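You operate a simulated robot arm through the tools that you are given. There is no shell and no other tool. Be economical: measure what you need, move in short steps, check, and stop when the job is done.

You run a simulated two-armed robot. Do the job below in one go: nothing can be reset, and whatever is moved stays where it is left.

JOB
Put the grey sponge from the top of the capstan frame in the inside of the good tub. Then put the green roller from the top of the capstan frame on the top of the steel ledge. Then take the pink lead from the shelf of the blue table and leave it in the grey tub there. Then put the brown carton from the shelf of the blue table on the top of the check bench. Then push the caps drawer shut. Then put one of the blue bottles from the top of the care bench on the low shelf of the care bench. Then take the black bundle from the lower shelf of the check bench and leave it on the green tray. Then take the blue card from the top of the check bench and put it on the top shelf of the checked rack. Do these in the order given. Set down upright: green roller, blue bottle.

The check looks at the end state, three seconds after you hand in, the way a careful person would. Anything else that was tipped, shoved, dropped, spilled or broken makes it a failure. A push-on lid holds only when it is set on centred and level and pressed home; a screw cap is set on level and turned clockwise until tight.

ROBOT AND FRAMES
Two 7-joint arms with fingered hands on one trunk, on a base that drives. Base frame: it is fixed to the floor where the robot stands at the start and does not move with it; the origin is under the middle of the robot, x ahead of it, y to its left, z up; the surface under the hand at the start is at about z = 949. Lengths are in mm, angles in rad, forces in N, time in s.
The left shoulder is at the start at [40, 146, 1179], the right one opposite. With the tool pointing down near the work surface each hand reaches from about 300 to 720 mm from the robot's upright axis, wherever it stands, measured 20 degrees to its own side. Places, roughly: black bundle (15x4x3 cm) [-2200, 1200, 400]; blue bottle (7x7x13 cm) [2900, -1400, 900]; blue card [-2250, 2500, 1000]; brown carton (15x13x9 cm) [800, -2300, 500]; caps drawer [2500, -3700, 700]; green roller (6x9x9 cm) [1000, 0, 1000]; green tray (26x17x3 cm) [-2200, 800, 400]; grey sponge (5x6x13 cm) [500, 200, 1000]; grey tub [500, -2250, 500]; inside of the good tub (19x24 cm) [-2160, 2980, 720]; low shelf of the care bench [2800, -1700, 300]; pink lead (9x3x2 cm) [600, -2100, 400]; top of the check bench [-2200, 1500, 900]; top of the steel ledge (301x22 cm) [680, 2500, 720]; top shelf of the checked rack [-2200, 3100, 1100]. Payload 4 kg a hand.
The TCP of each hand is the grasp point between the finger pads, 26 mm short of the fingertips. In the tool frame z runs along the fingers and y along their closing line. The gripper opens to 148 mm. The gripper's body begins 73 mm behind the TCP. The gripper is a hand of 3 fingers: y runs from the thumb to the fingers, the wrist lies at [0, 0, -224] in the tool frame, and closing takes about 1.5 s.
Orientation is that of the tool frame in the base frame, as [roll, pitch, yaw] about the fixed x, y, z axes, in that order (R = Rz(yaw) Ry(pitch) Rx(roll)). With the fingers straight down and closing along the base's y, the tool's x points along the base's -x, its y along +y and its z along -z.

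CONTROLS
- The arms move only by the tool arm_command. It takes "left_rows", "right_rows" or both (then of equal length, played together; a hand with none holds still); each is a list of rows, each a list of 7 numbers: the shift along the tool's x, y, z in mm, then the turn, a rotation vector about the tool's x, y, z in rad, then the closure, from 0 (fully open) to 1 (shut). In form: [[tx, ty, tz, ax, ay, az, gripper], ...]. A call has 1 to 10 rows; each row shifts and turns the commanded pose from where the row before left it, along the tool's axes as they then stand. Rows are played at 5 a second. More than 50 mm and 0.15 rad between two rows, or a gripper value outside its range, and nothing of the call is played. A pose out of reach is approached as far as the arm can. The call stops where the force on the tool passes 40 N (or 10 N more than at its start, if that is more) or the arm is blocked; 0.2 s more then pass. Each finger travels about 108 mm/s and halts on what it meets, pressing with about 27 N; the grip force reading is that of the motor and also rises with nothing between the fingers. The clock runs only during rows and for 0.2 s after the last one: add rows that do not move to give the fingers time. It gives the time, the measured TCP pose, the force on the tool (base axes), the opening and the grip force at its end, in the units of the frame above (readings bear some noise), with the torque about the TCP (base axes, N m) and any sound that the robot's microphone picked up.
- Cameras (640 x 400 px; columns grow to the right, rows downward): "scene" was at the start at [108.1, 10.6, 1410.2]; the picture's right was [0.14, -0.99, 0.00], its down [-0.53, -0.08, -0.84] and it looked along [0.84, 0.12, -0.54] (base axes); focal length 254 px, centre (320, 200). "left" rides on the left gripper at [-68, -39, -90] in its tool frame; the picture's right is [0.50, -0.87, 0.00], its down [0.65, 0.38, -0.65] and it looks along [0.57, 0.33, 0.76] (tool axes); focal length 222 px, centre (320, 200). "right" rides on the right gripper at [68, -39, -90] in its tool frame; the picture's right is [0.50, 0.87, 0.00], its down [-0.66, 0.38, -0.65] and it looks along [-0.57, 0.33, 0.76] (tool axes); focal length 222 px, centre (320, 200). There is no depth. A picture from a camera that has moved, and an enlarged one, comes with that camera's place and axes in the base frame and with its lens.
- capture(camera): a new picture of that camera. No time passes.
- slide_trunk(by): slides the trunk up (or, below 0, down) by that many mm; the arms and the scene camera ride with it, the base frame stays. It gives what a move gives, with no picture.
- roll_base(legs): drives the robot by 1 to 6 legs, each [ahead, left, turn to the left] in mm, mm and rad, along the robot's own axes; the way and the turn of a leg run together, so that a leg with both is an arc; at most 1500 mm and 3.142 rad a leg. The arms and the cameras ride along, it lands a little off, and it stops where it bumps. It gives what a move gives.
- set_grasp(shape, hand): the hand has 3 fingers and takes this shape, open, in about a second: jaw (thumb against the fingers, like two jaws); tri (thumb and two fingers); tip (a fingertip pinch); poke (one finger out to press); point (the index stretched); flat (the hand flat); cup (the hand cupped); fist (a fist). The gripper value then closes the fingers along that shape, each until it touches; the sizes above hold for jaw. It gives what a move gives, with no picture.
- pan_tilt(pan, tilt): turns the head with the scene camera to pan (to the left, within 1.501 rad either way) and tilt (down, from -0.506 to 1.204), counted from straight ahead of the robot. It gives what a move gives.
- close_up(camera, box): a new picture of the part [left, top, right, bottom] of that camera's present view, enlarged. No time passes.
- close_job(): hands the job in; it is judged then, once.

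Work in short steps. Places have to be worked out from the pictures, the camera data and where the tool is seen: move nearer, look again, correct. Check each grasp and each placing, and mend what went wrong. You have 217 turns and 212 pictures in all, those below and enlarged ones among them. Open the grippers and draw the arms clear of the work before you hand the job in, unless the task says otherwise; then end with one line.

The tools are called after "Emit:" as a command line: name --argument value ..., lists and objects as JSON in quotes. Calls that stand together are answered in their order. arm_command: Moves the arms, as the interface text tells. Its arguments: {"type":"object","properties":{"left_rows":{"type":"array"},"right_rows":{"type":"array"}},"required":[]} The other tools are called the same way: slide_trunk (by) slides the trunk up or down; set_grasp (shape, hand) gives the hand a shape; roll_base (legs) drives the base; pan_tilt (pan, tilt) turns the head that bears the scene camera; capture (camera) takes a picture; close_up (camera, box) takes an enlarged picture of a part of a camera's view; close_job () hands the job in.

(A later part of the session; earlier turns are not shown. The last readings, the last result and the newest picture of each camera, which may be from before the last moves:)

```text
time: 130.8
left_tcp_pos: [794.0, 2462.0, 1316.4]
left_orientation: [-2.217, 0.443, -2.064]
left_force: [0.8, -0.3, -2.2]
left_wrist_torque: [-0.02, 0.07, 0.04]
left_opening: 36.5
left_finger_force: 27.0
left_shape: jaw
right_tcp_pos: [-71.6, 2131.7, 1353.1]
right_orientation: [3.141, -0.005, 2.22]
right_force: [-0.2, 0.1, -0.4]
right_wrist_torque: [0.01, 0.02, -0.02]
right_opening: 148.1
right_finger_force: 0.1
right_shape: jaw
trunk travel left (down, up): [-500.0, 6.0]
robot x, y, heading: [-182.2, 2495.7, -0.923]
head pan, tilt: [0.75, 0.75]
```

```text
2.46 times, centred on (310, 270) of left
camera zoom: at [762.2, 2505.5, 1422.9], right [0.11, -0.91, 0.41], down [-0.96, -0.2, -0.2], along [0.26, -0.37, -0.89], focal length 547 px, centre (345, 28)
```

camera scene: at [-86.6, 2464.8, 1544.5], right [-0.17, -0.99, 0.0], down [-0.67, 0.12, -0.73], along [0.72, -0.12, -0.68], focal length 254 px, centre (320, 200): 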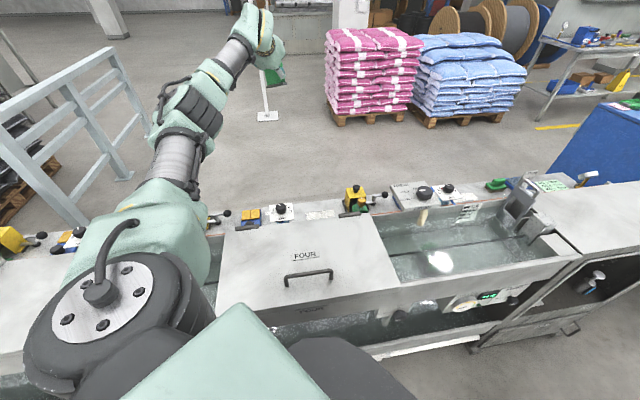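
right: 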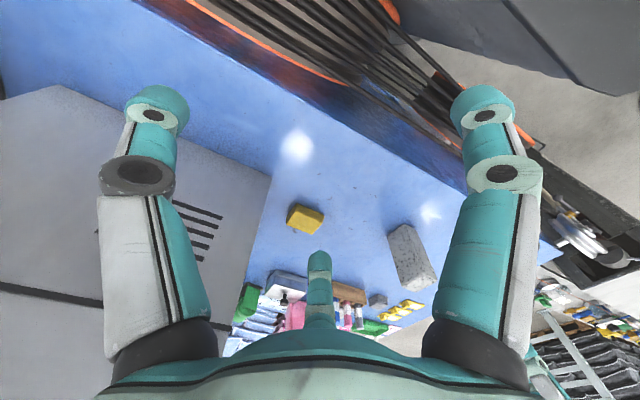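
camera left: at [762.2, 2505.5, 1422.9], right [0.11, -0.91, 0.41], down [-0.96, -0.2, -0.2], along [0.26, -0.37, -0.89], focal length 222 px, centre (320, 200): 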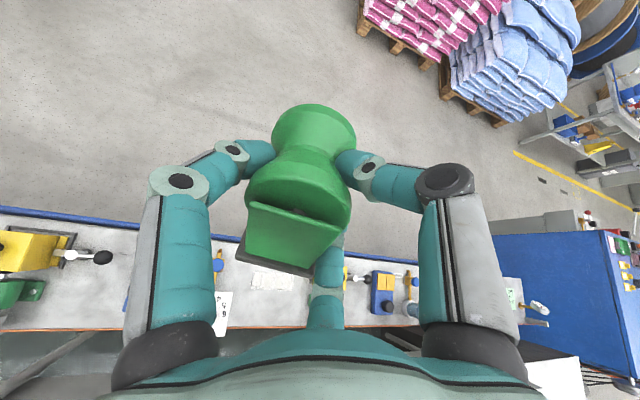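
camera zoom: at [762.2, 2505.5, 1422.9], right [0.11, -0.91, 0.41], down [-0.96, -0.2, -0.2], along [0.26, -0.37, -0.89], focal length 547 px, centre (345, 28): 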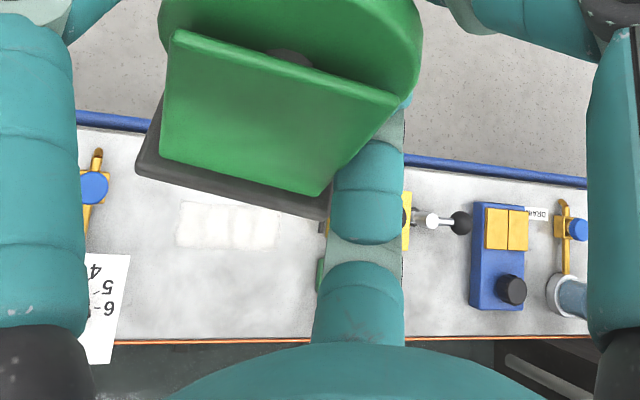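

There is a free stretch of ledge at y≈2300–2420. To clear the trough lid, I turn the tool heading to about -1.1 (along the ledge) while pulling it back, up high.

Emit:
arm_command --left_rows '[[25, 8.1, -30.4, 0.063, 0.1095, 0.08, 1], [28.7, 4.1, -27.9, 0.063, 0.1095, 0.08, 1], [31.8, 0, -24.7, 0.063, 0.1095, 0.08, 1], [34.2, -4.1, -21, 0.063, 0.1095, 0.08, 1], [35.7, -8.1, -16.8, 0.063, 0.1095, 0.08, 1], [36.5, -12, -12.3, 0.063, 0.1095, 0.08, 1]]'

Emit:
capture --camera "scene"

Emit:
capture --camera "left"

```text
time: 132.2
left_tcp_pos: [559.6, 2397.9, 1317.6]
left_orientation: [-2.215, 0.43, -2.963]
left_force: [-0.2, -0.1, -2.8]
left_wrist_torque: [0.05, 0.03, -0.01]
left_opening: 36.1
left_finger_force: 26.9
left_shape: jaw
right_tcp_pos: [-71.7, 2130.3, 1352.6]
right_orientation: [3.141, -0.004, 2.22]
right_force: [-1.0, -0.8, -0.4]
right_wrist_torque: [0.0, 0.01, -0.05]
right_opening: 147.8
right_finger_force: 0.1
right_shape: jaw
trunk travel left (down, up): [-500.0, 6.0]
robot x, y, heading: [-178.6, 2498.4, -0.923]
head pan, tilt: [0.75, 0.75]
```

```text
150 pictures are left
camera scene: at [-87.4, 2464.9, 1544.5], right [-0.17, -0.99, 0.0], down [-0.67, 0.12, -0.73], along [0.72, -0.12, -0.68], focal length 254 px, centre (320, 200)
```

scene: 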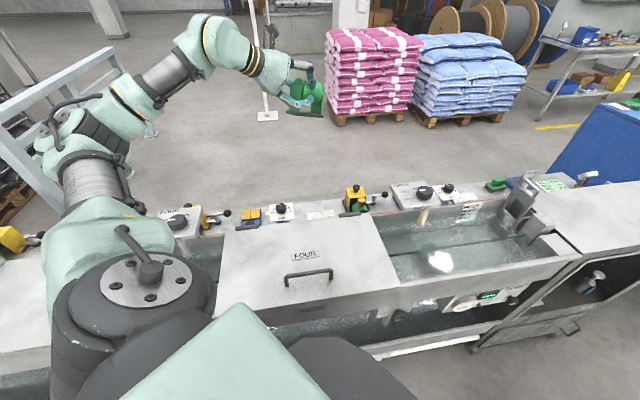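

```text
149 pictures are left
camera left: at [576.3, 2449.8, 1423.9], right [-0.64, -0.65, 0.42], down [-0.76, 0.62, -0.19], along [-0.14, -0.44, -0.89], focal length 222 px, centre (320, 200)
```

left: 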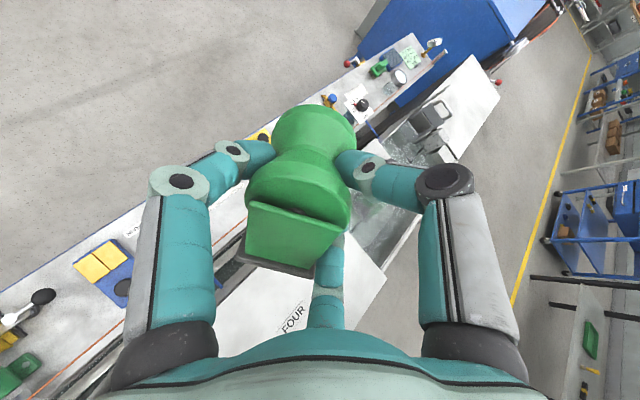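

Now I drive 140 mm closer in +x and check the roller's level with a zoom.

Emit:
roll_base --legs '[[84, 111, 0]]'

Emit:
pan_tilt --pan 0.75 --tilt 0.5

Emit:
close_up --camera "scene" --box '[230, 20, 410, 240]'

Emit:
capture --camera "left"

```text
time: 133.7
left_tcp_pos: [696.0, 2397.2, 1310.6]
left_orientation: [-2.22, 0.419, -2.962]
left_force: [0.0, -0.2, -3.0]
left_wrist_torque: [-0.01, 0.03, 0.01]
left_opening: 36.1
left_finger_force: 27.0
left_shape: jaw
right_tcp_pos: [64.3, 2129.7, 1352.0]
right_orientation: [-3.14, -0.008, 2.22]
right_force: [0.5, -1.2, -0.1]
right_wrist_torque: [-0.02, 0.02, 0.02]
right_opening: 148.0
right_finger_force: 0.1
right_shape: jaw
trunk travel left (down, up): [-500.0, 6.0]
robot x, y, heading: [-51.2, 2497.2, -0.923]
head pan, tilt: [0.75, 0.75]
stopped in leg 1: the robot was blocked; the commanded pose is now the measured one
```

```text
time: 134.4
left_tcp_pos: [690.3, 2396.8, 1317.1]
left_orientation: [-2.219, 0.426, -2.961]
left_force: [0.6, 0.2, -2.9]
left_wrist_torque: [0.03, 0.02, 0.03]
left_opening: 36.4
left_finger_force: 26.3
left_shape: jaw
right_tcp_pos: [56.8, 2130.4, 1352.9]
right_orientation: [3.14, -0.003, 2.22]
right_force: [-0.4, 0.1, 0.0]
right_wrist_torque: [-0.02, 0.02, -0.05]
right_opening: 148.0
right_finger_force: 0.0
right_shape: jaw
trunk travel left (down, up): [-500.0, 6.0]
robot x, y, heading: [-54.8, 2498.9, -0.921]
head pan, tilt: [0.75, 0.499]
```

```text
1.82 times, centred on (320, 130) of scene
camera zoom: at [50.8, 2463.5, 1566.3], right [-0.17, -0.99, 0.0], down [-0.47, 0.08, -0.88], along [0.86, -0.15, -0.48], focal length 462 px, centre (320, 327)
```

zoom: 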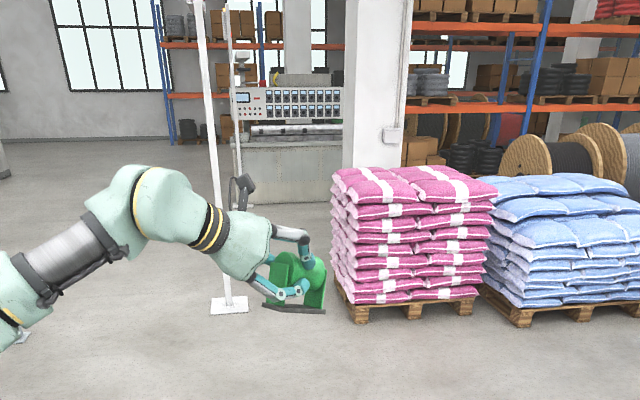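

```text
147 pictures are left
camera left: at [707.1, 2449.4, 1421.7], right [-0.63, -0.65, 0.42], down [-0.76, 0.62, -0.19], along [-0.14, -0.44, -0.89], focal length 222 px, centre (320, 200)
```

left: 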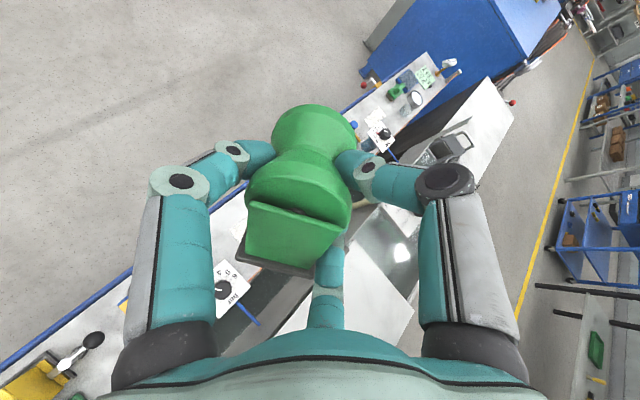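

The roller is level in the grasp; base is as close as it goes (x≈-54). I lower the trunk 150 and the hand toward the free ledge stretch.

Emit:
slide_trunk --by -150

Emit:
arm_command --left_rows '[[-9.2, -14, 26, 0, 0, 0, 1], [19, 33, 24, 0, 0, 0, 1], [19, 33, 24, 0, 0, 0, 1], [19, 33, 24, 0, 0, 0, 1], [19, 33, 24, 0, 0, 0, 1], [19, 33, 24, 0, 0, 0, 1]]'

Emit:
pan_tilt --pan 0.75 --tilt 0.7

Emit:
capture --camera "scene"

Emit:
capture --camera "left"

```text
time: 136.2
left_tcp_pos: [689.3, 2396.9, 1166.3]
left_orientation: [-2.217, 0.427, -2.96]
left_force: [0.1, 0.5, -2.8]
left_wrist_torque: [0.01, 0.01, 0.01]
left_opening: 36.3
left_finger_force: 27.0
left_shape: jaw
right_tcp_pos: [55.2, 2131.3, 1202.6]
right_orientation: [3.14, -0.004, 2.22]
right_force: [0.5, 0.7, -0.8]
right_wrist_torque: [0.0, 0.01, -0.02]
right_opening: 148.0
right_finger_force: 0.0
right_shape: jaw
trunk travel left (down, up): [-350.0, 156.0]
robot x, y, heading: [-52.0, 2497.1, -0.92]
head pan, tilt: [0.75, 0.499]
```

```text
time: 137.6
left_tcp_pos: [702.7, 2371.9, 940.3]
left_orientation: [-2.218, 0.427, -2.96]
left_force: [0.4, 0.1, -4.0]
left_wrist_torque: [0.03, 0.01, -0.01]
left_opening: 36.0
left_finger_force: 26.7
left_shape: jaw
right_tcp_pos: [58.3, 2130.8, 1201.5]
right_orientation: [-3.14, -0.004, 2.22]
right_force: [-0.6, -0.3, -0.7]
right_wrist_torque: [-0.02, -0.01, 0.02]
right_opening: 148.1
right_finger_force: 0.1
right_shape: jaw
trunk travel left (down, up): [-350.0, 156.0]
robot x, y, heading: [-50.8, 2494.7, -0.915]
head pan, tilt: [0.75, 0.499]
```

```text
time: 138.3
left_tcp_pos: [701.5, 2372.7, 941.7]
left_orientation: [-2.218, 0.429, -2.96]
left_force: [-0.1, 0.6, -2.5]
left_wrist_torque: [0.01, 0.01, -0.01]
left_opening: 36.3
left_finger_force: 27.2
left_shape: jaw
right_tcp_pos: [56.1, 2131.0, 1202.7]
right_orientation: [3.14, -0.003, 2.218]
right_force: [-0.3, 0.0, 0.5]
right_wrist_torque: [-0.01, 0.01, 0.01]
right_opening: 148.0
right_finger_force: 0.0
right_shape: jaw
trunk travel left (down, up): [-350.0, 156.0]
robot x, y, heading: [-53.1, 2496.1, -0.917]
head pan, tilt: [0.75, 0.7]
```

```text
146 pictures are left
camera scene: at [43.1, 2464.2, 1398.4], right [-0.17, -0.99, 0.0], down [-0.63, 0.11, -0.77], along [0.75, -0.13, -0.64], focal length 254 px, centre (320, 200)
```

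scene: 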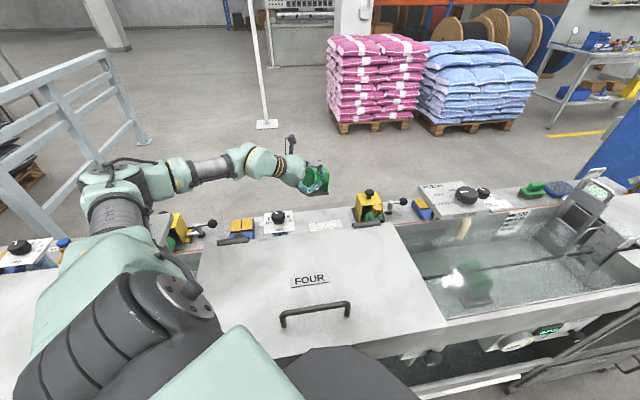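

```text
145 pictures are left
camera left: at [719.2, 2424.7, 1047.2], right [-0.64, -0.65, 0.42], down [-0.76, 0.62, -0.19], along [-0.14, -0.44, -0.89], focal length 222 px, centre (320, 200)
```

left: 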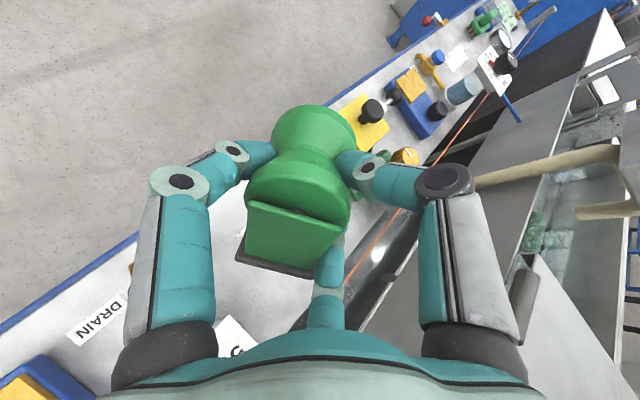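

Clear so far. I shift 25 mm further along -y and lower ~90 mm, then inspect the gauge clearance.

Emit:
arm_command --left_rows '[[-12, -5.5, 20, 0, 0, 0, 1], [19, 33, 24, 0, 0, 0, 1], [19, 33, 24, 0, 0, 0, 1]]'

Emit:
close_up --camera "scene" --box '[210, 110, 430, 260]'

Emit:
capture --camera "left"

```text
time: 139.3
left_tcp_pos: [754.8, 2387.3, 885.9]
left_orientation: [-2.262, 0.522, -2.952]
left_force: [-1.0, -0.1, -3.3]
left_wrist_torque: [0.05, 0.05, 0.05]
left_opening: 35.8
left_finger_force: 26.9
left_shape: jaw
right_tcp_pos: [54.7, 2122.9, 1199.1]
right_orientation: [3.138, -0.01, 2.21]
right_force: [-0.9, -0.2, 0.3]
right_wrist_torque: [0.0, -0.05, 0.01]
right_opening: 148.1
right_finger_force: 0.1
right_shape: jaw
trunk travel left (down, up): [-350.0, 156.0]
robot x, y, heading: [-48.9, 2496.0, -0.932]
head pan, tilt: [0.75, 0.7]
stopped in row 3 (left hand): the arm was blocked; the commanded pose is now the measured one
```

```text
2.67 times, centred on (320, 185) of scene
camera zoom: at [46.5, 2456.1, 1396.2], right [-0.18, -0.98, -0.01], down [-0.64, 0.12, -0.76], along [0.75, -0.13, -0.65], focal length 678 px, centre (320, 240)
```

zoom: 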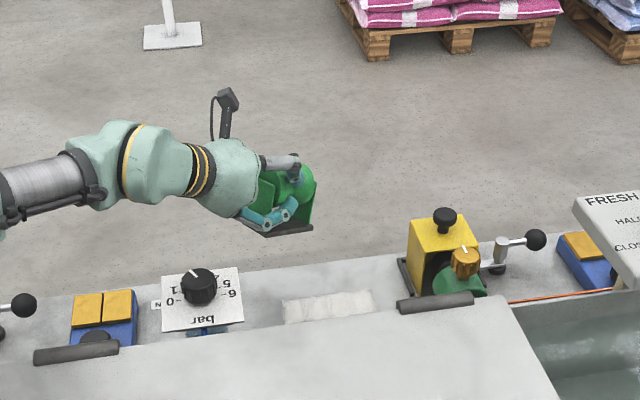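

```text
143 pictures are left
camera left: at [761.8, 2433.3, 996.6], right [-0.65, -0.69, 0.33], down [-0.76, 0.61, -0.22], along [-0.05, -0.39, -0.92], focal length 222 px, centre (320, 200)
```

left: 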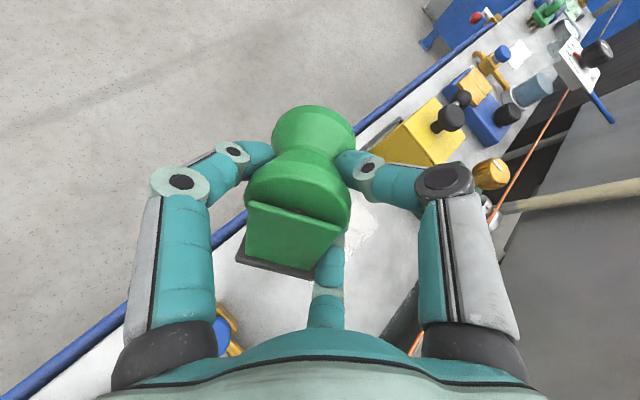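

The arm was blocked — perhaps the elbow touched something on the left. I look before doing anything else.

Emit:
pan_tilt --pan 1.3 --tilt 0.75

Emit:
capture --camera "scene"

```text
time: 140.3
left_tcp_pos: [755.3, 2388.4, 881.6]
left_orientation: [-2.269, 0.517, -2.95]
left_force: [0.1, -0.2, -3.2]
left_wrist_torque: [0.0, 0.0, -0.01]
left_opening: 36.0
left_finger_force: 26.8
left_shape: jaw
right_tcp_pos: [59.9, 2121.7, 1199.4]
right_orientation: [3.14, -0.01, 2.21]
right_force: [0.0, 0.3, -0.5]
right_wrist_torque: [0.02, -0.01, -0.02]
right_opening: 147.8
right_finger_force: 0.1
right_shape: jaw
trunk travel left (down, up): [-350.0, 156.0]
robot x, y, heading: [-52.7, 2497.8, -0.925]
head pan, tilt: [1.3, 0.75]
```

```text
142 pictures are left
camera scene: at [41.8, 2499.9, 1393.9], right [0.36, -0.93, -0.01], down [-0.64, -0.24, -0.73], along [0.68, 0.27, -0.68], focal length 254 px, centre (320, 200)
```

scene: 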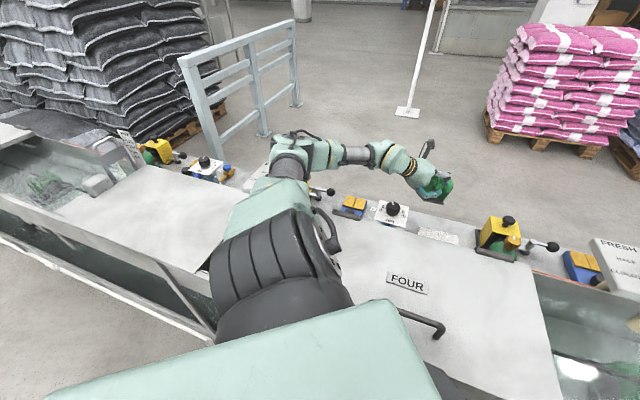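

The elbow is low over the ledge items on the left (y≈2800). I raise the trunk to free it and inspect those items.

Emit:
slide_trunk --by 100

Emit:
close_up --camera "scene" --box '[130, 110, 380, 270]'

```text
time: 141.6
left_tcp_pos: [752.5, 2392.6, 985.0]
left_orientation: [-2.258, 0.517, -2.945]
left_force: [-0.2, -0.2, -3.5]
left_wrist_torque: [0.01, 0.03, -0.03]
left_opening: 36.4
left_finger_force: 27.1
left_shape: jaw
right_tcp_pos: [56.2, 2130.6, 1303.7]
right_orientation: [-3.141, -0.005, 2.214]
right_force: [-0.2, 0.3, -0.9]
right_wrist_torque: [0.02, -0.01, -0.01]
right_opening: 147.8
right_finger_force: 0.1
right_shape: jaw
trunk travel left (down, up): [-450.0, 56.0]
robot x, y, heading: [-49.7, 2498.1, -0.926]
head pan, tilt: [1.3, 0.75]
```

```text
2.50 times, centred on (255, 190) of scene
camera zoom: at [38.0, 2508.8, 1495.3], right [0.37, -0.93, 0.0], down [-0.64, -0.25, -0.73], along [0.68, 0.27, -0.68], focal length 636 px, centre (482, 225)
```

zoom: 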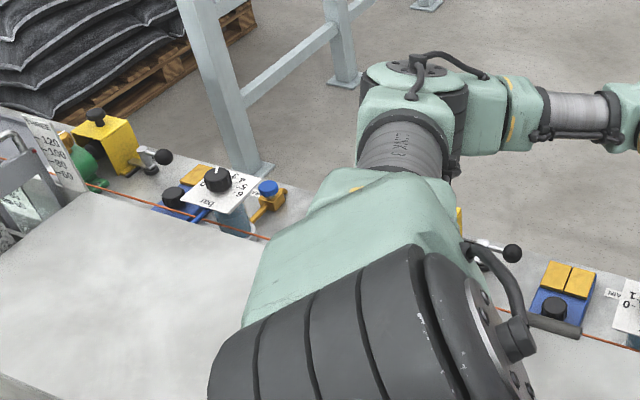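

I'd rather place it from the free far side of the trough, which I must visit anyway. I raise, back straight out, and drive down the aisle toward the right end of the line.

Emit:
slide_trunk --by 50

Emit:
roll_base --legs '[[-363, -478, 0], [0, 0, -0.65], [1500, 0, 0], [1500, 0, 0], [1000, 0, 0]]'

Emit:
pan_tilt --pan 0.6 --tilt 0.3

Emit:
capture --camera "scene"

Emit:
capture --camera "left"

```text
time: 142.5
left_tcp_pos: [752.1, 2394.4, 1035.8]
left_orientation: [-2.256, 0.513, -2.944]
left_force: [0.7, 0.3, -3.3]
left_wrist_torque: [0.0, 0.03, -0.01]
left_opening: 36.2
left_finger_force: 26.9
left_shape: jaw
right_tcp_pos: [55.2, 2131.2, 1351.6]
right_orientation: [3.141, -0.004, 2.215]
right_force: [0.6, 0.9, -0.1]
right_wrist_torque: [0.02, 0.01, 0.04]
right_opening: 148.0
right_finger_force: 0.0
right_shape: jaw
trunk travel left (down, up): [-500.0, 6.0]
robot x, y, heading: [-47.9, 2498.3, -0.925]
head pan, tilt: [1.3, 0.75]
```

```text
time: 166.6
left_tcp_pos: [-135.6, -2082.4, 1036.2]
left_orientation: [-2.256, 0.517, 2.676]
left_force: [0.0, 0.4, -2.4]
left_wrist_torque: [0.06, 0.03, -0.02]
left_opening: 35.0
left_finger_force: 27.0
left_shape: jaw
right_tcp_pos: [-844.9, -1861.2, 1352.1]
right_orientation: [-3.141, -0.001, 1.55]
right_force: [0.4, -0.3, -0.5]
right_wrist_torque: [0.0, 0.0, -0.01]
right_opening: 147.7
right_finger_force: 0.0
right_shape: jaw
trunk travel left (down, up): [-500.0, 6.0]
robot x, y, heading: [-709.9, -1509.8, -1.588]
head pan, tilt: [1.3, 0.75]
```

```text
time: 167.6
left_tcp_pos: [-135.8, -2081.4, 1034.7]
left_orientation: [-2.256, 0.514, 2.675]
left_force: [-0.2, -0.7, -3.1]
left_wrist_torque: [0.03, 0.05, -0.02]
left_opening: 35.2
left_finger_force: 27.0
left_shape: jaw
right_tcp_pos: [-844.5, -1861.8, 1352.0]
right_orientation: [3.14, -0.004, 1.55]
right_force: [-0.3, -0.5, 0.3]
right_wrist_torque: [-0.01, -0.03, -0.04]
right_opening: 147.8
right_finger_force: 0.1
right_shape: jaw
trunk travel left (down, up): [-500.0, 6.0]
robot x, y, heading: [-707.0, -1508.2, -1.583]
head pan, tilt: [0.6, 0.3]
```

```text
140 pictures are left
camera scene: at [-654.2, -1607.0, 1584.8], right [-0.83, -0.55, 0.0], down [-0.16, 0.25, -0.95], along [0.53, -0.8, -0.3], focal length 254 px, centre (320, 200)
```

scene: 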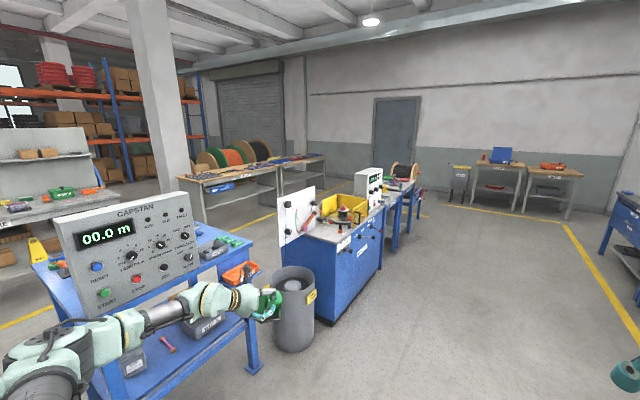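

```text
139 pictures are left
camera left: at [-101.1, -2049.3, 1144.4], right [-0.93, -0.15, 0.34], down [-0.23, 0.95, -0.22], along [-0.29, -0.28, -0.92], focal length 222 px, centre (320, 200)
```

left: 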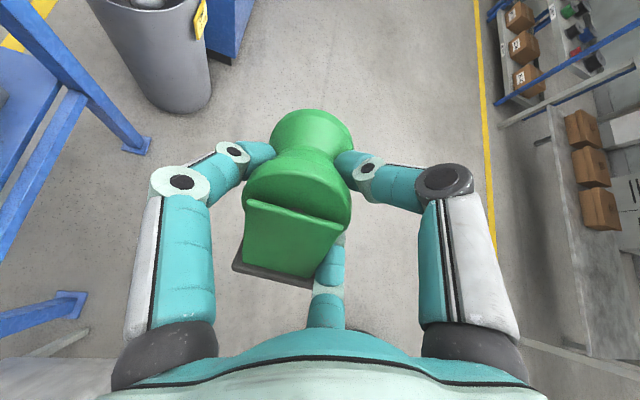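

I see the blue table with the grey tub and pink lead on its shelf, and more line beyond. I move on a little and look for a passage to the far side.

Emit:
roll_base --legs '[[1300, 0, 0]]'

Emit:
pan_tilt --pan 1.3 --tilt 0.25

Emit:
capture --camera "scene"

Emit:
pan_tilt --pan 0.5 --tilt 0.25

Emit:
capture --camera "scene"

```text
time: 174.2
left_tcp_pos: [-146.9, -3390.5, 1035.5]
left_orientation: [-2.256, 0.518, 2.686]
left_force: [-0.1, -0.5, -2.8]
left_wrist_torque: [0.03, 0.0, 0.03]
left_opening: 35.4
left_finger_force: 26.4
left_shape: jaw
right_tcp_pos: [-860.4, -3175.5, 1353.1]
right_orientation: [3.141, -0.001, 1.561]
right_force: [-0.4, -0.1, 0.2]
right_wrist_torque: [-0.01, -0.04, 0.03]
right_opening: 147.8
right_finger_force: 0.0
right_shape: jaw
trunk travel left (down, up): [-500.0, 6.0]
robot x, y, heading: [-724.2, -2820.7, -1.581]
head pan, tilt: [0.6, 0.3]
```

```text
time: 175.3
left_tcp_pos: [-148.2, -3390.6, 1034.9]
left_orientation: [-2.257, 0.514, 2.684]
left_force: [-0.9, 0.4, -2.1]
left_wrist_torque: [0.06, 0.03, -0.02]
left_opening: 35.3
left_finger_force: 27.4
left_shape: jaw
right_tcp_pos: [-860.4, -3176.4, 1352.1]
right_orientation: [3.139, -0.003, 1.56]
right_force: [0.2, 0.0, 0.3]
right_wrist_torque: [0.02, 0.01, -0.01]
right_opening: 147.8
right_finger_force: 0.1
right_shape: jaw
trunk travel left (down, up): [-500.0, 6.0]
robot x, y, heading: [-723.3, -2818.8, -1.58]
head pan, tilt: [1.3, 0.25]
```

```text
138 pictures are left
camera scene: at [-632.4, -2868.2, 1589.6], right [-0.28, -0.96, 0.0], down [-0.24, 0.07, -0.97], along [0.93, -0.27, -0.25], focal length 254 px, centre (320, 200)
```

scene: 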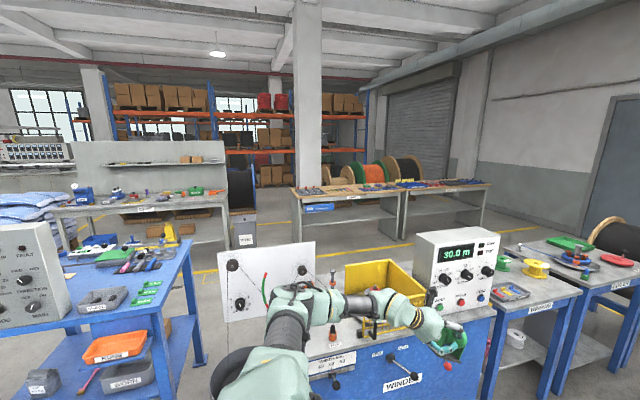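

```text
time: 176.4
left_tcp_pos: [-148.0, -3391.1, 1035.0]
left_orientation: [-2.258, 0.515, 2.682]
left_force: [-0.1, 0.0, -2.6]
left_wrist_torque: [0.07, -0.01, -0.03]
left_opening: 35.5
left_finger_force: 27.4
left_shape: jaw
right_tcp_pos: [-859.9, -3176.1, 1353.3]
right_orientation: [3.14, -0.004, 1.562]
right_force: [0.3, -0.1, 0.5]
right_wrist_torque: [-0.03, -0.01, 0.01]
right_opening: 147.7
right_finger_force: 0.0
right_shape: jaw
trunk travel left (down, up): [-500.0, 6.0]
robot x, y, heading: [-722.2, -2818.0, -1.58]
head pan, tilt: [0.499, 0.25]
```

```text
137 pictures are left
camera scene: at [-678.1, -2924.9, 1589.6], right [-0.88, -0.47, 0.0], down [-0.12, 0.22, -0.97], along [0.46, -0.85, -0.25], focal length 254 px, centre (320, 200)
```

scene: 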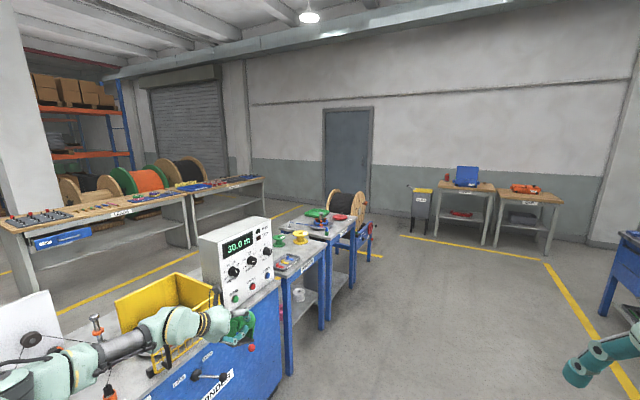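

The line ends near y≈-6000, with a passage to the far aisle. I tuck the roller arm inward, go down to y≈-5000, turn to face +x and look again.

Emit:
arm_command --left_rows '[[41, -24, 0, 0, 0, 0, 1], [41, -24, 0, 0, 0, 0, 1], [41, -24, 0, 0, 0, 0, 1], [41, -24, 0, 0, 0, 0, 1], [41, -24, 0, 0, 0, 0, 1], [41, -24, 0, 0, 0, 0, 1]]'

Emit:
roll_base --legs '[[1500, 0, 0], [700, 0, 0], [0, 0, 1.58]]'

Emit:
pan_tilt --pan -0.5 --tilt 0.3

Emit:
capture --camera "scene"

```text
time: 177.8
left_tcp_pos: [-329.3, -3360.9, 1016.4]
left_orientation: [-2.255, 0.517, 2.68]
left_force: [0.2, -0.2, -3.5]
left_wrist_torque: [0.05, 0.02, 0.02]
left_opening: 35.5
left_finger_force: 26.7
left_shape: jaw
left hand out of reach, approached as far as the arm can: row 4, 5, 6
right_tcp_pos: [-859.0, -3177.1, 1351.9]
right_orientation: [-3.141, -0.005, 1.56]
right_force: [-0.3, 1.0, -1.2]
right_wrist_torque: [0.0, 0.02, -0.03]
right_opening: 147.8
right_finger_force: 0.2
right_shape: jaw
trunk travel left (down, up): [-500.0, 6.0]
robot x, y, heading: [-726.3, -2821.7, -1.579]
head pan, tilt: [0.499, 0.25]
```

```text
time: 192.5
left_tcp_pos: [-193.0, -4618.3, 1015.1]
left_orientation: [-2.254, 0.517, -2.024]
left_force: [0.9, -0.4, -3.1]
left_wrist_torque: [-0.04, 0.02, -0.02]
left_opening: 35.3
left_finger_force: 26.6
left_shape: jaw
right_tcp_pos: [-371.8, -5149.5, 1352.1]
right_orientation: [3.139, -0.003, 3.139]
right_force: [-0.4, -0.7, 0.3]
right_wrist_torque: [0.01, -0.01, -0.02]
right_opening: 147.9
right_finger_force: 0.0
right_shape: jaw
trunk travel left (down, up): [-500.0, 6.0]
robot x, y, heading: [-730.2, -5015.4, 0.0]
head pan, tilt: [0.499, 0.25]
```

```text
time: 193.8
left_tcp_pos: [-194.2, -4618.5, 1015.3]
left_orientation: [-2.253, 0.514, -2.022]
left_force: [0.8, -0.6, -2.7]
left_wrist_torque: [-0.03, 0.02, 0.01]
left_opening: 35.3
left_finger_force: 27.2
left_shape: jaw
right_tcp_pos: [-371.9, -5150.5, 1353.3]
right_orientation: [3.14, -0.004, 3.141]
right_force: [0.2, -0.6, 0.7]
right_wrist_torque: [-0.03, 0.0, 0.01]
right_opening: 148.1
right_finger_force: 0.1
right_shape: jaw
trunk travel left (down, up): [-500.0, 6.0]
robot x, y, heading: [-733.1, -5013.3, 0.003]
head pan, tilt: [-0.499, 0.3]
```

```text
136 pictures are left
camera scene: at [-628.4, -5061.3, 1584.9], right [-0.48, -0.88, 0.0], down [-0.26, 0.14, -0.96], along [0.84, -0.46, -0.3], focal length 254 px, centre (320, 200)
```

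scene: 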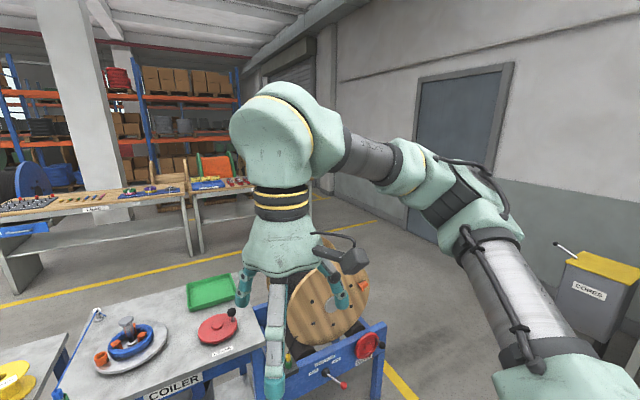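

The passage between the reel stand (y≈-6080) and the wall bins (y≈-7000) is clear. I strafe to y≈-6520, cross to x≈1600 and head back up the far aisle.

Emit:
roll_base --legs '[[0, -1500, 0], [1500, 0, 0], [830, 0, 0], [0, 0, 1.571], [1500, 0, 0], [1500, 0, 0]]'

Emit:
pan_tilt --pan 0 --tilt 0.25

Emit:
capture --camera "scene"

```text
time: 230.1
left_tcp_pos: [1129.9, -2971.7, 1015.4]
left_orientation: [-2.254, 0.519, -0.425]
left_force: [-0.2, 0.4, -2.5]
left_wrist_torque: [0.0, -0.02, 0.03]
left_opening: 35.1
left_finger_force: 26.6
left_shape: jaw
right_tcp_pos: [1666.7, -3137.6, 1352.4]
right_orientation: [3.139, -0.002, -1.546]
right_force: [0.1, 1.0, -0.6]
right_wrist_torque: [0.02, -0.03, -0.04]
right_opening: 147.7
right_finger_force: 0.1
right_shape: jaw
trunk travel left (down, up): [-500.0, 6.0]
robot x, y, heading: [1539.1, -3502.3, 1.596]
head pan, tilt: [-0.499, 0.3]
```

```text
time: 231.1
left_tcp_pos: [1129.8, -2970.9, 1014.4]
left_orientation: [-2.254, 0.517, -0.426]
left_force: [-0.2, -0.4, -2.8]
left_wrist_torque: [-0.05, -0.01, -0.03]
left_opening: 35.4
left_finger_force: 26.9
left_shape: jaw
right_tcp_pos: [1666.9, -3137.6, 1352.5]
right_orientation: [3.139, -0.004, -1.546]
right_force: [0.2, 0.5, -0.2]
right_wrist_torque: [-0.03, 0.01, -0.02]
right_opening: 148.0
right_finger_force: 0.1
right_shape: jaw
trunk travel left (down, up): [-500.0, 6.0]
robot x, y, heading: [1540.3, -3497.5, 1.598]
head pan, tilt: [0.0, 0.25]
```

```text
135 pictures are left
camera scene: at [1536.7, -3386.3, 1589.6], right [1.0, 0.03, 0.0], down [0.01, -0.25, -0.97], along [-0.02, 0.97, -0.25], focal length 254 px, centre (320, 200)
```

scene: 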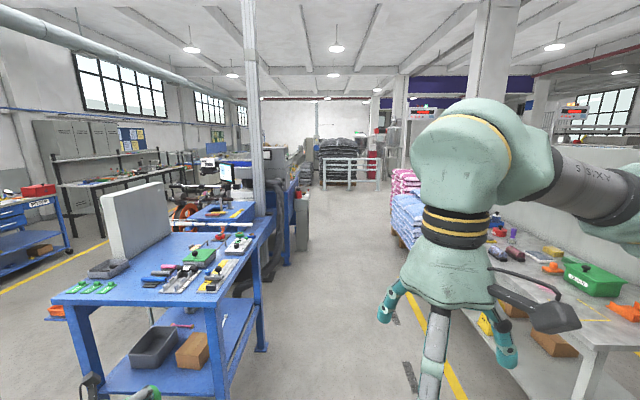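

The far aisle is open; tub, carton and lead are reachable from this side too. I shift right to x≈1900 and drive up to y≈2350, then face the ledge (-x).

Emit:
roll_base --legs '[[0, -360, -0.027], [1500, 0, 0], [1500, 0, 0], [1500, 0, 0], [1350, 0, 0], [0, 0, 1.571]]'

Emit:
pan_tilt --pan 0 --tilt 0.45

Emit:
capture --camera "scene"

```text
time: 264.6
left_tcp_pos: [1363.2, 1972.0, 1015.4]
left_orientation: [-2.253, 0.516, 1.104]
left_force: [0.2, 0.2, -1.8]
left_wrist_torque: [-0.01, -0.05, 0.01]
left_opening: 35.3
left_finger_force: 27.1
left_shape: jaw
right_tcp_pos: [1550.4, 2500.8, 1352.7]
right_orientation: [3.14, -0.004, -0.018]
right_force: [-0.2, 0.2, -0.5]
right_wrist_torque: [-0.02, -0.02, 0.01]
right_opening: 147.8
right_finger_force: 0.0
right_shape: jaw
trunk travel left (down, up): [-500.0, 6.0]
robot x, y, heading: [1905.5, 2356.2, 3.129]
head pan, tilt: [0.0, 0.25]
```

```text
time: 265.4
left_tcp_pos: [1362.5, 1971.0, 1014.4]
left_orientation: [-2.254, 0.517, 1.101]
left_force: [-0.9, -0.7, -3.7]
left_wrist_torque: [-0.02, -0.03, 0.01]
left_opening: 35.1
left_finger_force: 26.8
left_shape: jaw
right_tcp_pos: [1550.1, 2501.8, 1352.8]
right_orientation: [3.14, -0.004, -0.017]
right_force: [0.1, 0.1, 1.0]
right_wrist_torque: [-0.01, 0.01, 0.01]
right_opening: 148.1
right_finger_force: 0.1
right_shape: jaw
trunk travel left (down, up): [-500.0, 6.0]
robot x, y, heading: [1903.9, 2361.7, 3.132]
head pan, tilt: [0.0, 0.45]
```

```text
134 pictures are left
camera scene: at [1792.6, 2359.4, 1571.0], right [0.01, 1.0, 0.0], down [0.44, -0.01, -0.9], along [-0.9, 0.01, -0.44], focal length 254 px, centre (320, 200)
```

scene: 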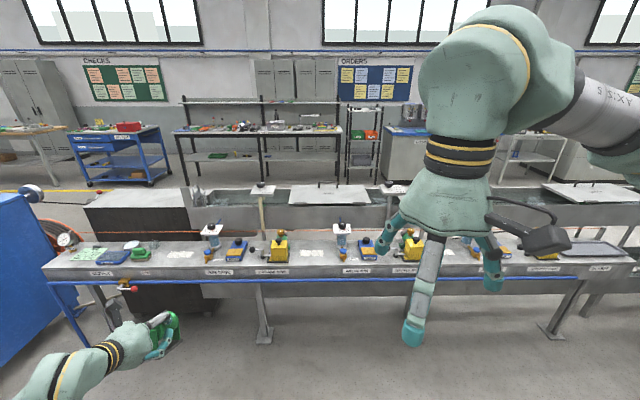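

I see the ledge from its free side. The block earlier rolled the tool ~5.5°; I correct that and bring the roller forward and inward, in free space.

Emit:
arm_command --left_rows '[[0, 0, 0, 0, 0, -0.095, 1], [27.6, -28.1, 16.3, 0, 0, 0, 1], [27.6, -28.1, 16.3, 0, 0, 0, 1], [27.6, -28.1, 16.3, 0, 0, 0, 1], [27.6, -28.1, 16.3, 0, 0, 0, 1], [27.6, -28.1, 16.3, 0, 0, 0, 1], [27.6, -28.1, 16.3, 0, 0, 0, 1], [27.6, -28.1, 16.3, 0, 0, 0, 1]]'

Emit:
capture --camera "scene"

Emit:
close_up --camera "scene" --box '[150, 210, 400, 290]'

```text
time: 267.2
left_tcp_pos: [1363.1, 1970.7, 1014.6]
left_orientation: [-2.222, 0.441, 1.172]
left_force: [-0.1, 0.2, -2.3]
left_wrist_torque: [0.01, 0.01, -0.02]
left_opening: 35.0
left_finger_force: 26.9
left_shape: jaw
left hand out of reach, approached as far as the arm can: row 2, 3, 4, 5, 6, 7, 8
right_tcp_pos: [1550.8, 2500.9, 1351.6]
right_orientation: [3.14, -0.004, -0.018]
right_force: [0.4, -0.2, -0.4]
right_wrist_torque: [0.0, 0.0, 0.05]
right_opening: 148.0
right_finger_force: 0.0
right_shape: jaw
trunk travel left (down, up): [-500.0, 6.0]
robot x, y, heading: [1906.9, 2358.0, 3.127]
head pan, tilt: [0.0, 0.45]
```

```text
133 pictures are left
camera scene: at [1792.6, 2359.5, 1570.9], right [0.01, 1.0, 0.0], down [0.44, -0.01, -0.9], along [-0.9, 0.01, -0.44], focal length 254 px, centre (320, 200)
```

scene: 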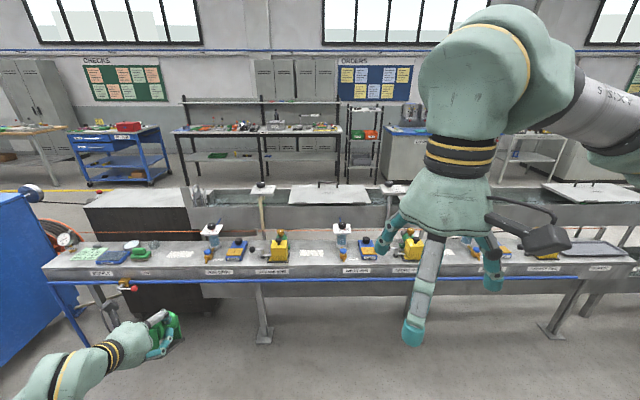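

```text
2.56 times, centred on (275, 250) of scene
camera zoom: at [1792.6, 2359.5, 1570.9], right [0.01, 1.0, 0.0], down [0.44, -0.01, -0.9], along [-0.9, 0.01, -0.44], focal length 651 px, centre (435, 72)
```

zoom: 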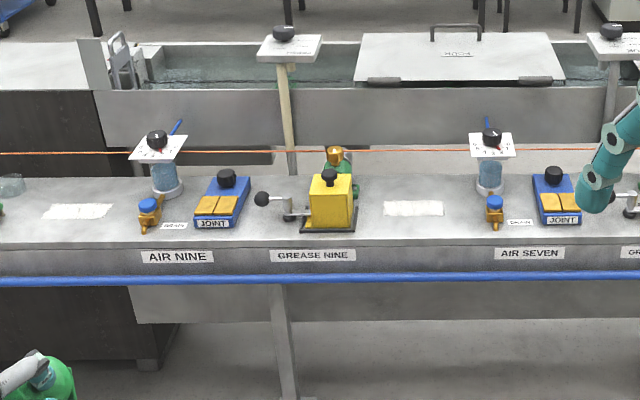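

The arm can't shift from this configuration, but I can position it with base and trunk alone: robot to about (1254, 2716), then trunk down. I drive most of the way.

Emit:
roll_base --legs '[[640, -350, 0.01]]'

Emit:
pan_tilt --pan 0.6 --tilt 0.65

Emit:
capture --camera "scene"

Emit:
capture --camera "left"

```text
time: 271.1
left_tcp_pos: [732.3, 2325.0, 1015.0]
left_orientation: [-2.223, 0.441, 1.174]
left_force: [0.0, 0.6, -2.9]
left_wrist_torque: [0.05, -0.04, 0.0]
left_opening: 35.1
left_finger_force: 26.8
left_shape: jaw
right_tcp_pos: [919.5, 2853.9, 1352.7]
right_orientation: [-3.141, -0.001, -0.012]
right_force: [0.3, 0.7, -0.2]
right_wrist_torque: [0.0, 0.03, -0.01]
right_opening: 147.9
right_finger_force: 0.1
right_shape: jaw
trunk travel left (down, up): [-500.0, 6.0]
robot x, y, heading: [1273.9, 2714.5, 3.13]
head pan, tilt: [0.0, 0.45]
```

```text
time: 272.1
left_tcp_pos: [732.7, 2325.4, 1014.0]
left_orientation: [-2.225, 0.441, 1.174]
left_force: [-0.3, 0.5, -3.4]
left_wrist_torque: [0.02, -0.03, 0.04]
left_opening: 35.3
left_finger_force: 27.3
left_shape: jaw
right_tcp_pos: [916.9, 2855.7, 1352.6]
right_orientation: [3.14, -0.004, -0.012]
right_force: [1.4, 0.3, -0.3]
right_wrist_torque: [-0.01, 0.01, 0.0]
right_opening: 147.9
right_finger_force: 0.0
right_shape: jaw
trunk travel left (down, up): [-500.0, 6.0]
robot x, y, heading: [1275.7, 2717.4, 3.131]
head pan, tilt: [0.6, 0.649]
```

```text
131 pictures are left
camera scene: at [1180.0, 2666.0, 1553.1], right [-0.56, 0.83, 0.0], down [0.5, 0.34, -0.8], along [-0.66, -0.44, -0.6], focal length 254 px, centre (320, 200)
```

scene: 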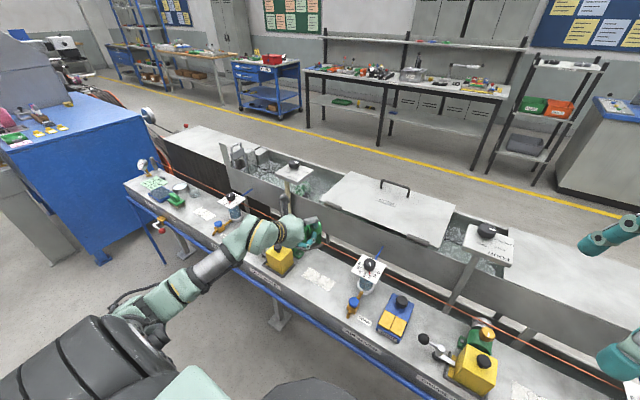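

```text
130 pictures are left
camera left: at [767.4, 2283.6, 1121.5], right [-0.2, 0.89, 0.41], down [0.94, 0.3, -0.19], along [-0.29, 0.34, -0.89], focal length 222 px, centre (320, 200)
```

left: 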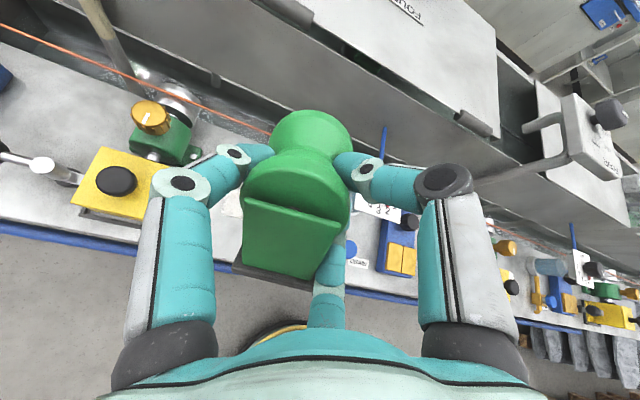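

The spot under the roller (y≈2320) is free, between the yellow box (y<2190) and the gauge (y>2440). I lower the trunk 170 and check.

Emit:
slide_trunk --by -170

Emit:
close_up --camera "scene" --box '[200, 140, 440, 300]'

Emit:
capture --camera "left"

```text
time: 274.1
left_tcp_pos: [732.3, 2324.1, 844.1]
left_orientation: [-2.222, 0.441, 1.174]
left_force: [-0.1, 0.6, -3.3]
left_wrist_torque: [0.02, -0.01, -0.04]
left_opening: 35.2
left_finger_force: 27.3
left_shape: jaw
right_tcp_pos: [917.0, 2855.5, 1181.7]
right_orientation: [3.141, -0.004, -0.011]
right_force: [0.2, 1.0, -0.6]
right_wrist_torque: [0.0, 0.0, 0.01]
right_opening: 147.8
right_finger_force: 0.0
right_shape: jaw
trunk travel left (down, up): [-330.0, 176.0]
robot x, y, heading: [1275.4, 2715.2, 3.13]
head pan, tilt: [0.6, 0.649]
```

```text
2.50 times, centred on (320, 220) of scene
camera zoom: at [1180.1, 2666.0, 1382.7], right [-0.56, 0.83, 0.0], down [0.5, 0.34, -0.8], along [-0.66, -0.44, -0.6], focal length 636 px, centre (320, 150)
```

zoom: 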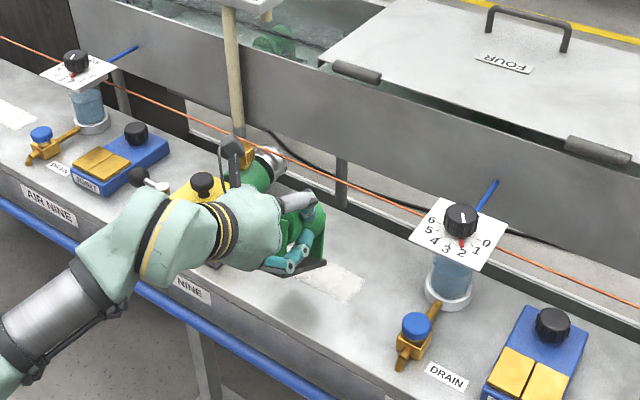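

```text
128 pictures are left
camera left: at [767.5, 2283.6, 951.2], right [-0.2, 0.89, 0.41], down [0.94, 0.3, -0.19], along [-0.29, 0.34, -0.89], focal length 222 px, centre (320, 200)
```

left: 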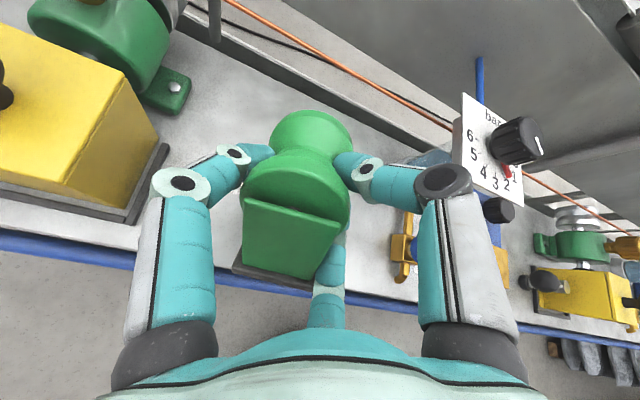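

Clear, though the yellow box is close on the left; I shift the base 15 mm right (+y) and 12 ahead, then lower 35 more.

Emit:
roll_base --legs '[[12, -15, 0]]'

Emit:
slide_trunk --by -35

Emit:
capture --camera "left"

Emit:
close_up --camera "scene" --box '[260, 180, 400, 280]'

```text
time: 274.8
left_tcp_pos: [722.0, 2337.2, 844.3]
left_orientation: [-2.219, 0.441, 1.176]
left_force: [-0.6, -0.8, -2.3]
left_wrist_torque: [0.0, -0.04, 0.03]
left_opening: 35.2
left_finger_force: 26.8
left_shape: jaw
right_tcp_pos: [907.4, 2867.6, 1182.9]
right_orientation: [-3.14, 0.001, -0.011]
right_force: [-0.6, -0.2, 0.4]
right_wrist_torque: [0.04, 0.02, -0.03]
right_opening: 148.0
right_finger_force: 0.0
right_shape: jaw
trunk travel left (down, up): [-330.0, 176.0]
robot x, y, heading: [1261.5, 2733.1, 3.132]
head pan, tilt: [0.6, 0.649]
```

```text
time: 275.6
left_tcp_pos: [721.0, 2340.1, 809.8]
left_orientation: [-2.224, 0.441, 1.174]
left_force: [-0.1, -0.2, -2.9]
left_wrist_torque: [0.05, 0.03, 0.02]
left_opening: 35.1
left_finger_force: 27.1
left_shape: jaw
right_tcp_pos: [906.4, 2870.3, 1147.4]
right_orientation: [3.139, -0.001, -0.01]
right_force: [-0.3, 0.7, -0.1]
right_wrist_torque: [0.0, 0.02, -0.01]
right_opening: 147.9
right_finger_force: 0.0
right_shape: jaw
trunk travel left (down, up): [-295.0, 211.0]
robot x, y, heading: [1261.5, 2728.9, 3.132]
head pan, tilt: [0.6, 0.649]
```

```text
127 pictures are left
camera left: at [756.1, 2298.5, 916.3], right [-0.2, 0.89, 0.41], down [0.94, 0.3, -0.19], along [-0.29, 0.34, -0.89], focal length 222 px, centre (320, 200)
```

left: 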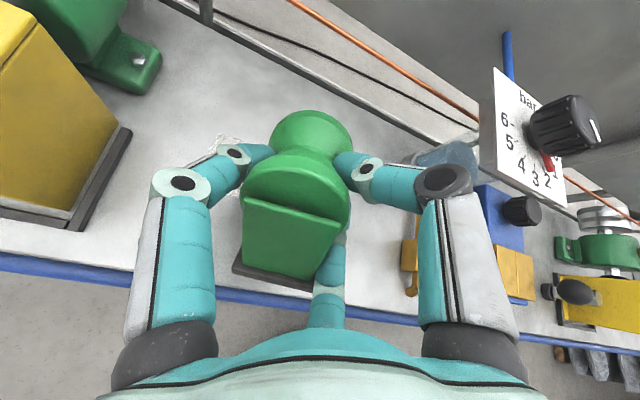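

```text
4.00 times, centred on (330, 230) of scene
camera zoom: at [1168.5, 2681.3, 1348.0], right [-0.56, 0.83, 0.0], down [0.5, 0.34, -0.8], along [-0.66, -0.44, -0.6], focal length 1017 px, centre (280, 80)
```

zoom: 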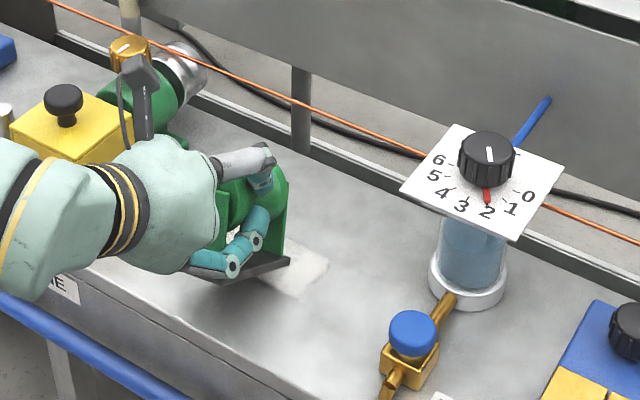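

About 12 mm left. I lower in small trunk steps, watching the force.

Emit:
slide_trunk --by -9

Emit:
slide_trunk --by -4

Emit:
close_up --camera "scene" --box '[290, 200, 360, 270]'

```text
time: 276.2
left_tcp_pos: [720.9, 2341.1, 805.6]
left_orientation: [-2.214, 0.448, 1.178]
left_force: [2.0, 3.6, 16.2]
left_wrist_torque: [-0.05, 0.33, 0.0]
left_opening: 36.2
left_finger_force: 27.4
left_shape: jaw
right_tcp_pos: [908.3, 2871.2, 1139.1]
right_orientation: [3.137, 0.0, -0.008]
right_force: [0.3, 0.4, 0.3]
right_wrist_torque: [0.01, -0.01, 0.0]
right_opening: 148.0
right_finger_force: 0.0
right_shape: jaw
trunk travel left (down, up): [-286.0, 220.0]
robot x, y, heading: [1261.1, 2731.6, 3.133]
head pan, tilt: [0.6, 0.649]
```

```text
time: 276.7
left_tcp_pos: [722.6, 2342.6, 804.6]
left_orientation: [-2.213, 0.449, 1.177]
left_force: [3.3, 6.9, 27.4]
left_wrist_torque: [0.01, 0.53, -0.07]
left_opening: 37.7
left_finger_force: 27.0
left_shape: jaw
right_tcp_pos: [908.8, 2872.6, 1136.0]
right_orientation: [3.139, -0.001, -0.01]
right_force: [-0.6, -0.5, 0.3]
right_wrist_torque: [-0.01, -0.03, 0.03]
right_opening: 148.0
right_finger_force: 0.1
right_shape: jaw
trunk travel left (down, up): [-282.0, 224.0]
robot x, y, heading: [1265.1, 2730.3, 3.126]
head pan, tilt: [0.6, 0.649]
```

```text
5.71 times, centred on (325, 235) of scene
camera zoom: at [1172.3, 2684.1, 1335.8], right [-0.56, 0.83, 0.0], down [0.5, 0.33, -0.8], along [-0.66, -0.45, -0.6], focal length 1452 px, centre (291, 0)
```

zoom: 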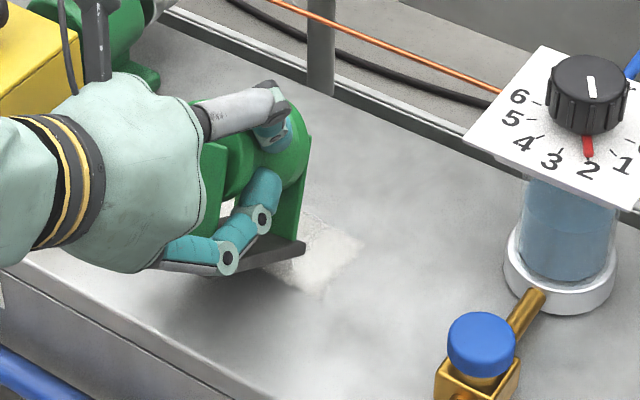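

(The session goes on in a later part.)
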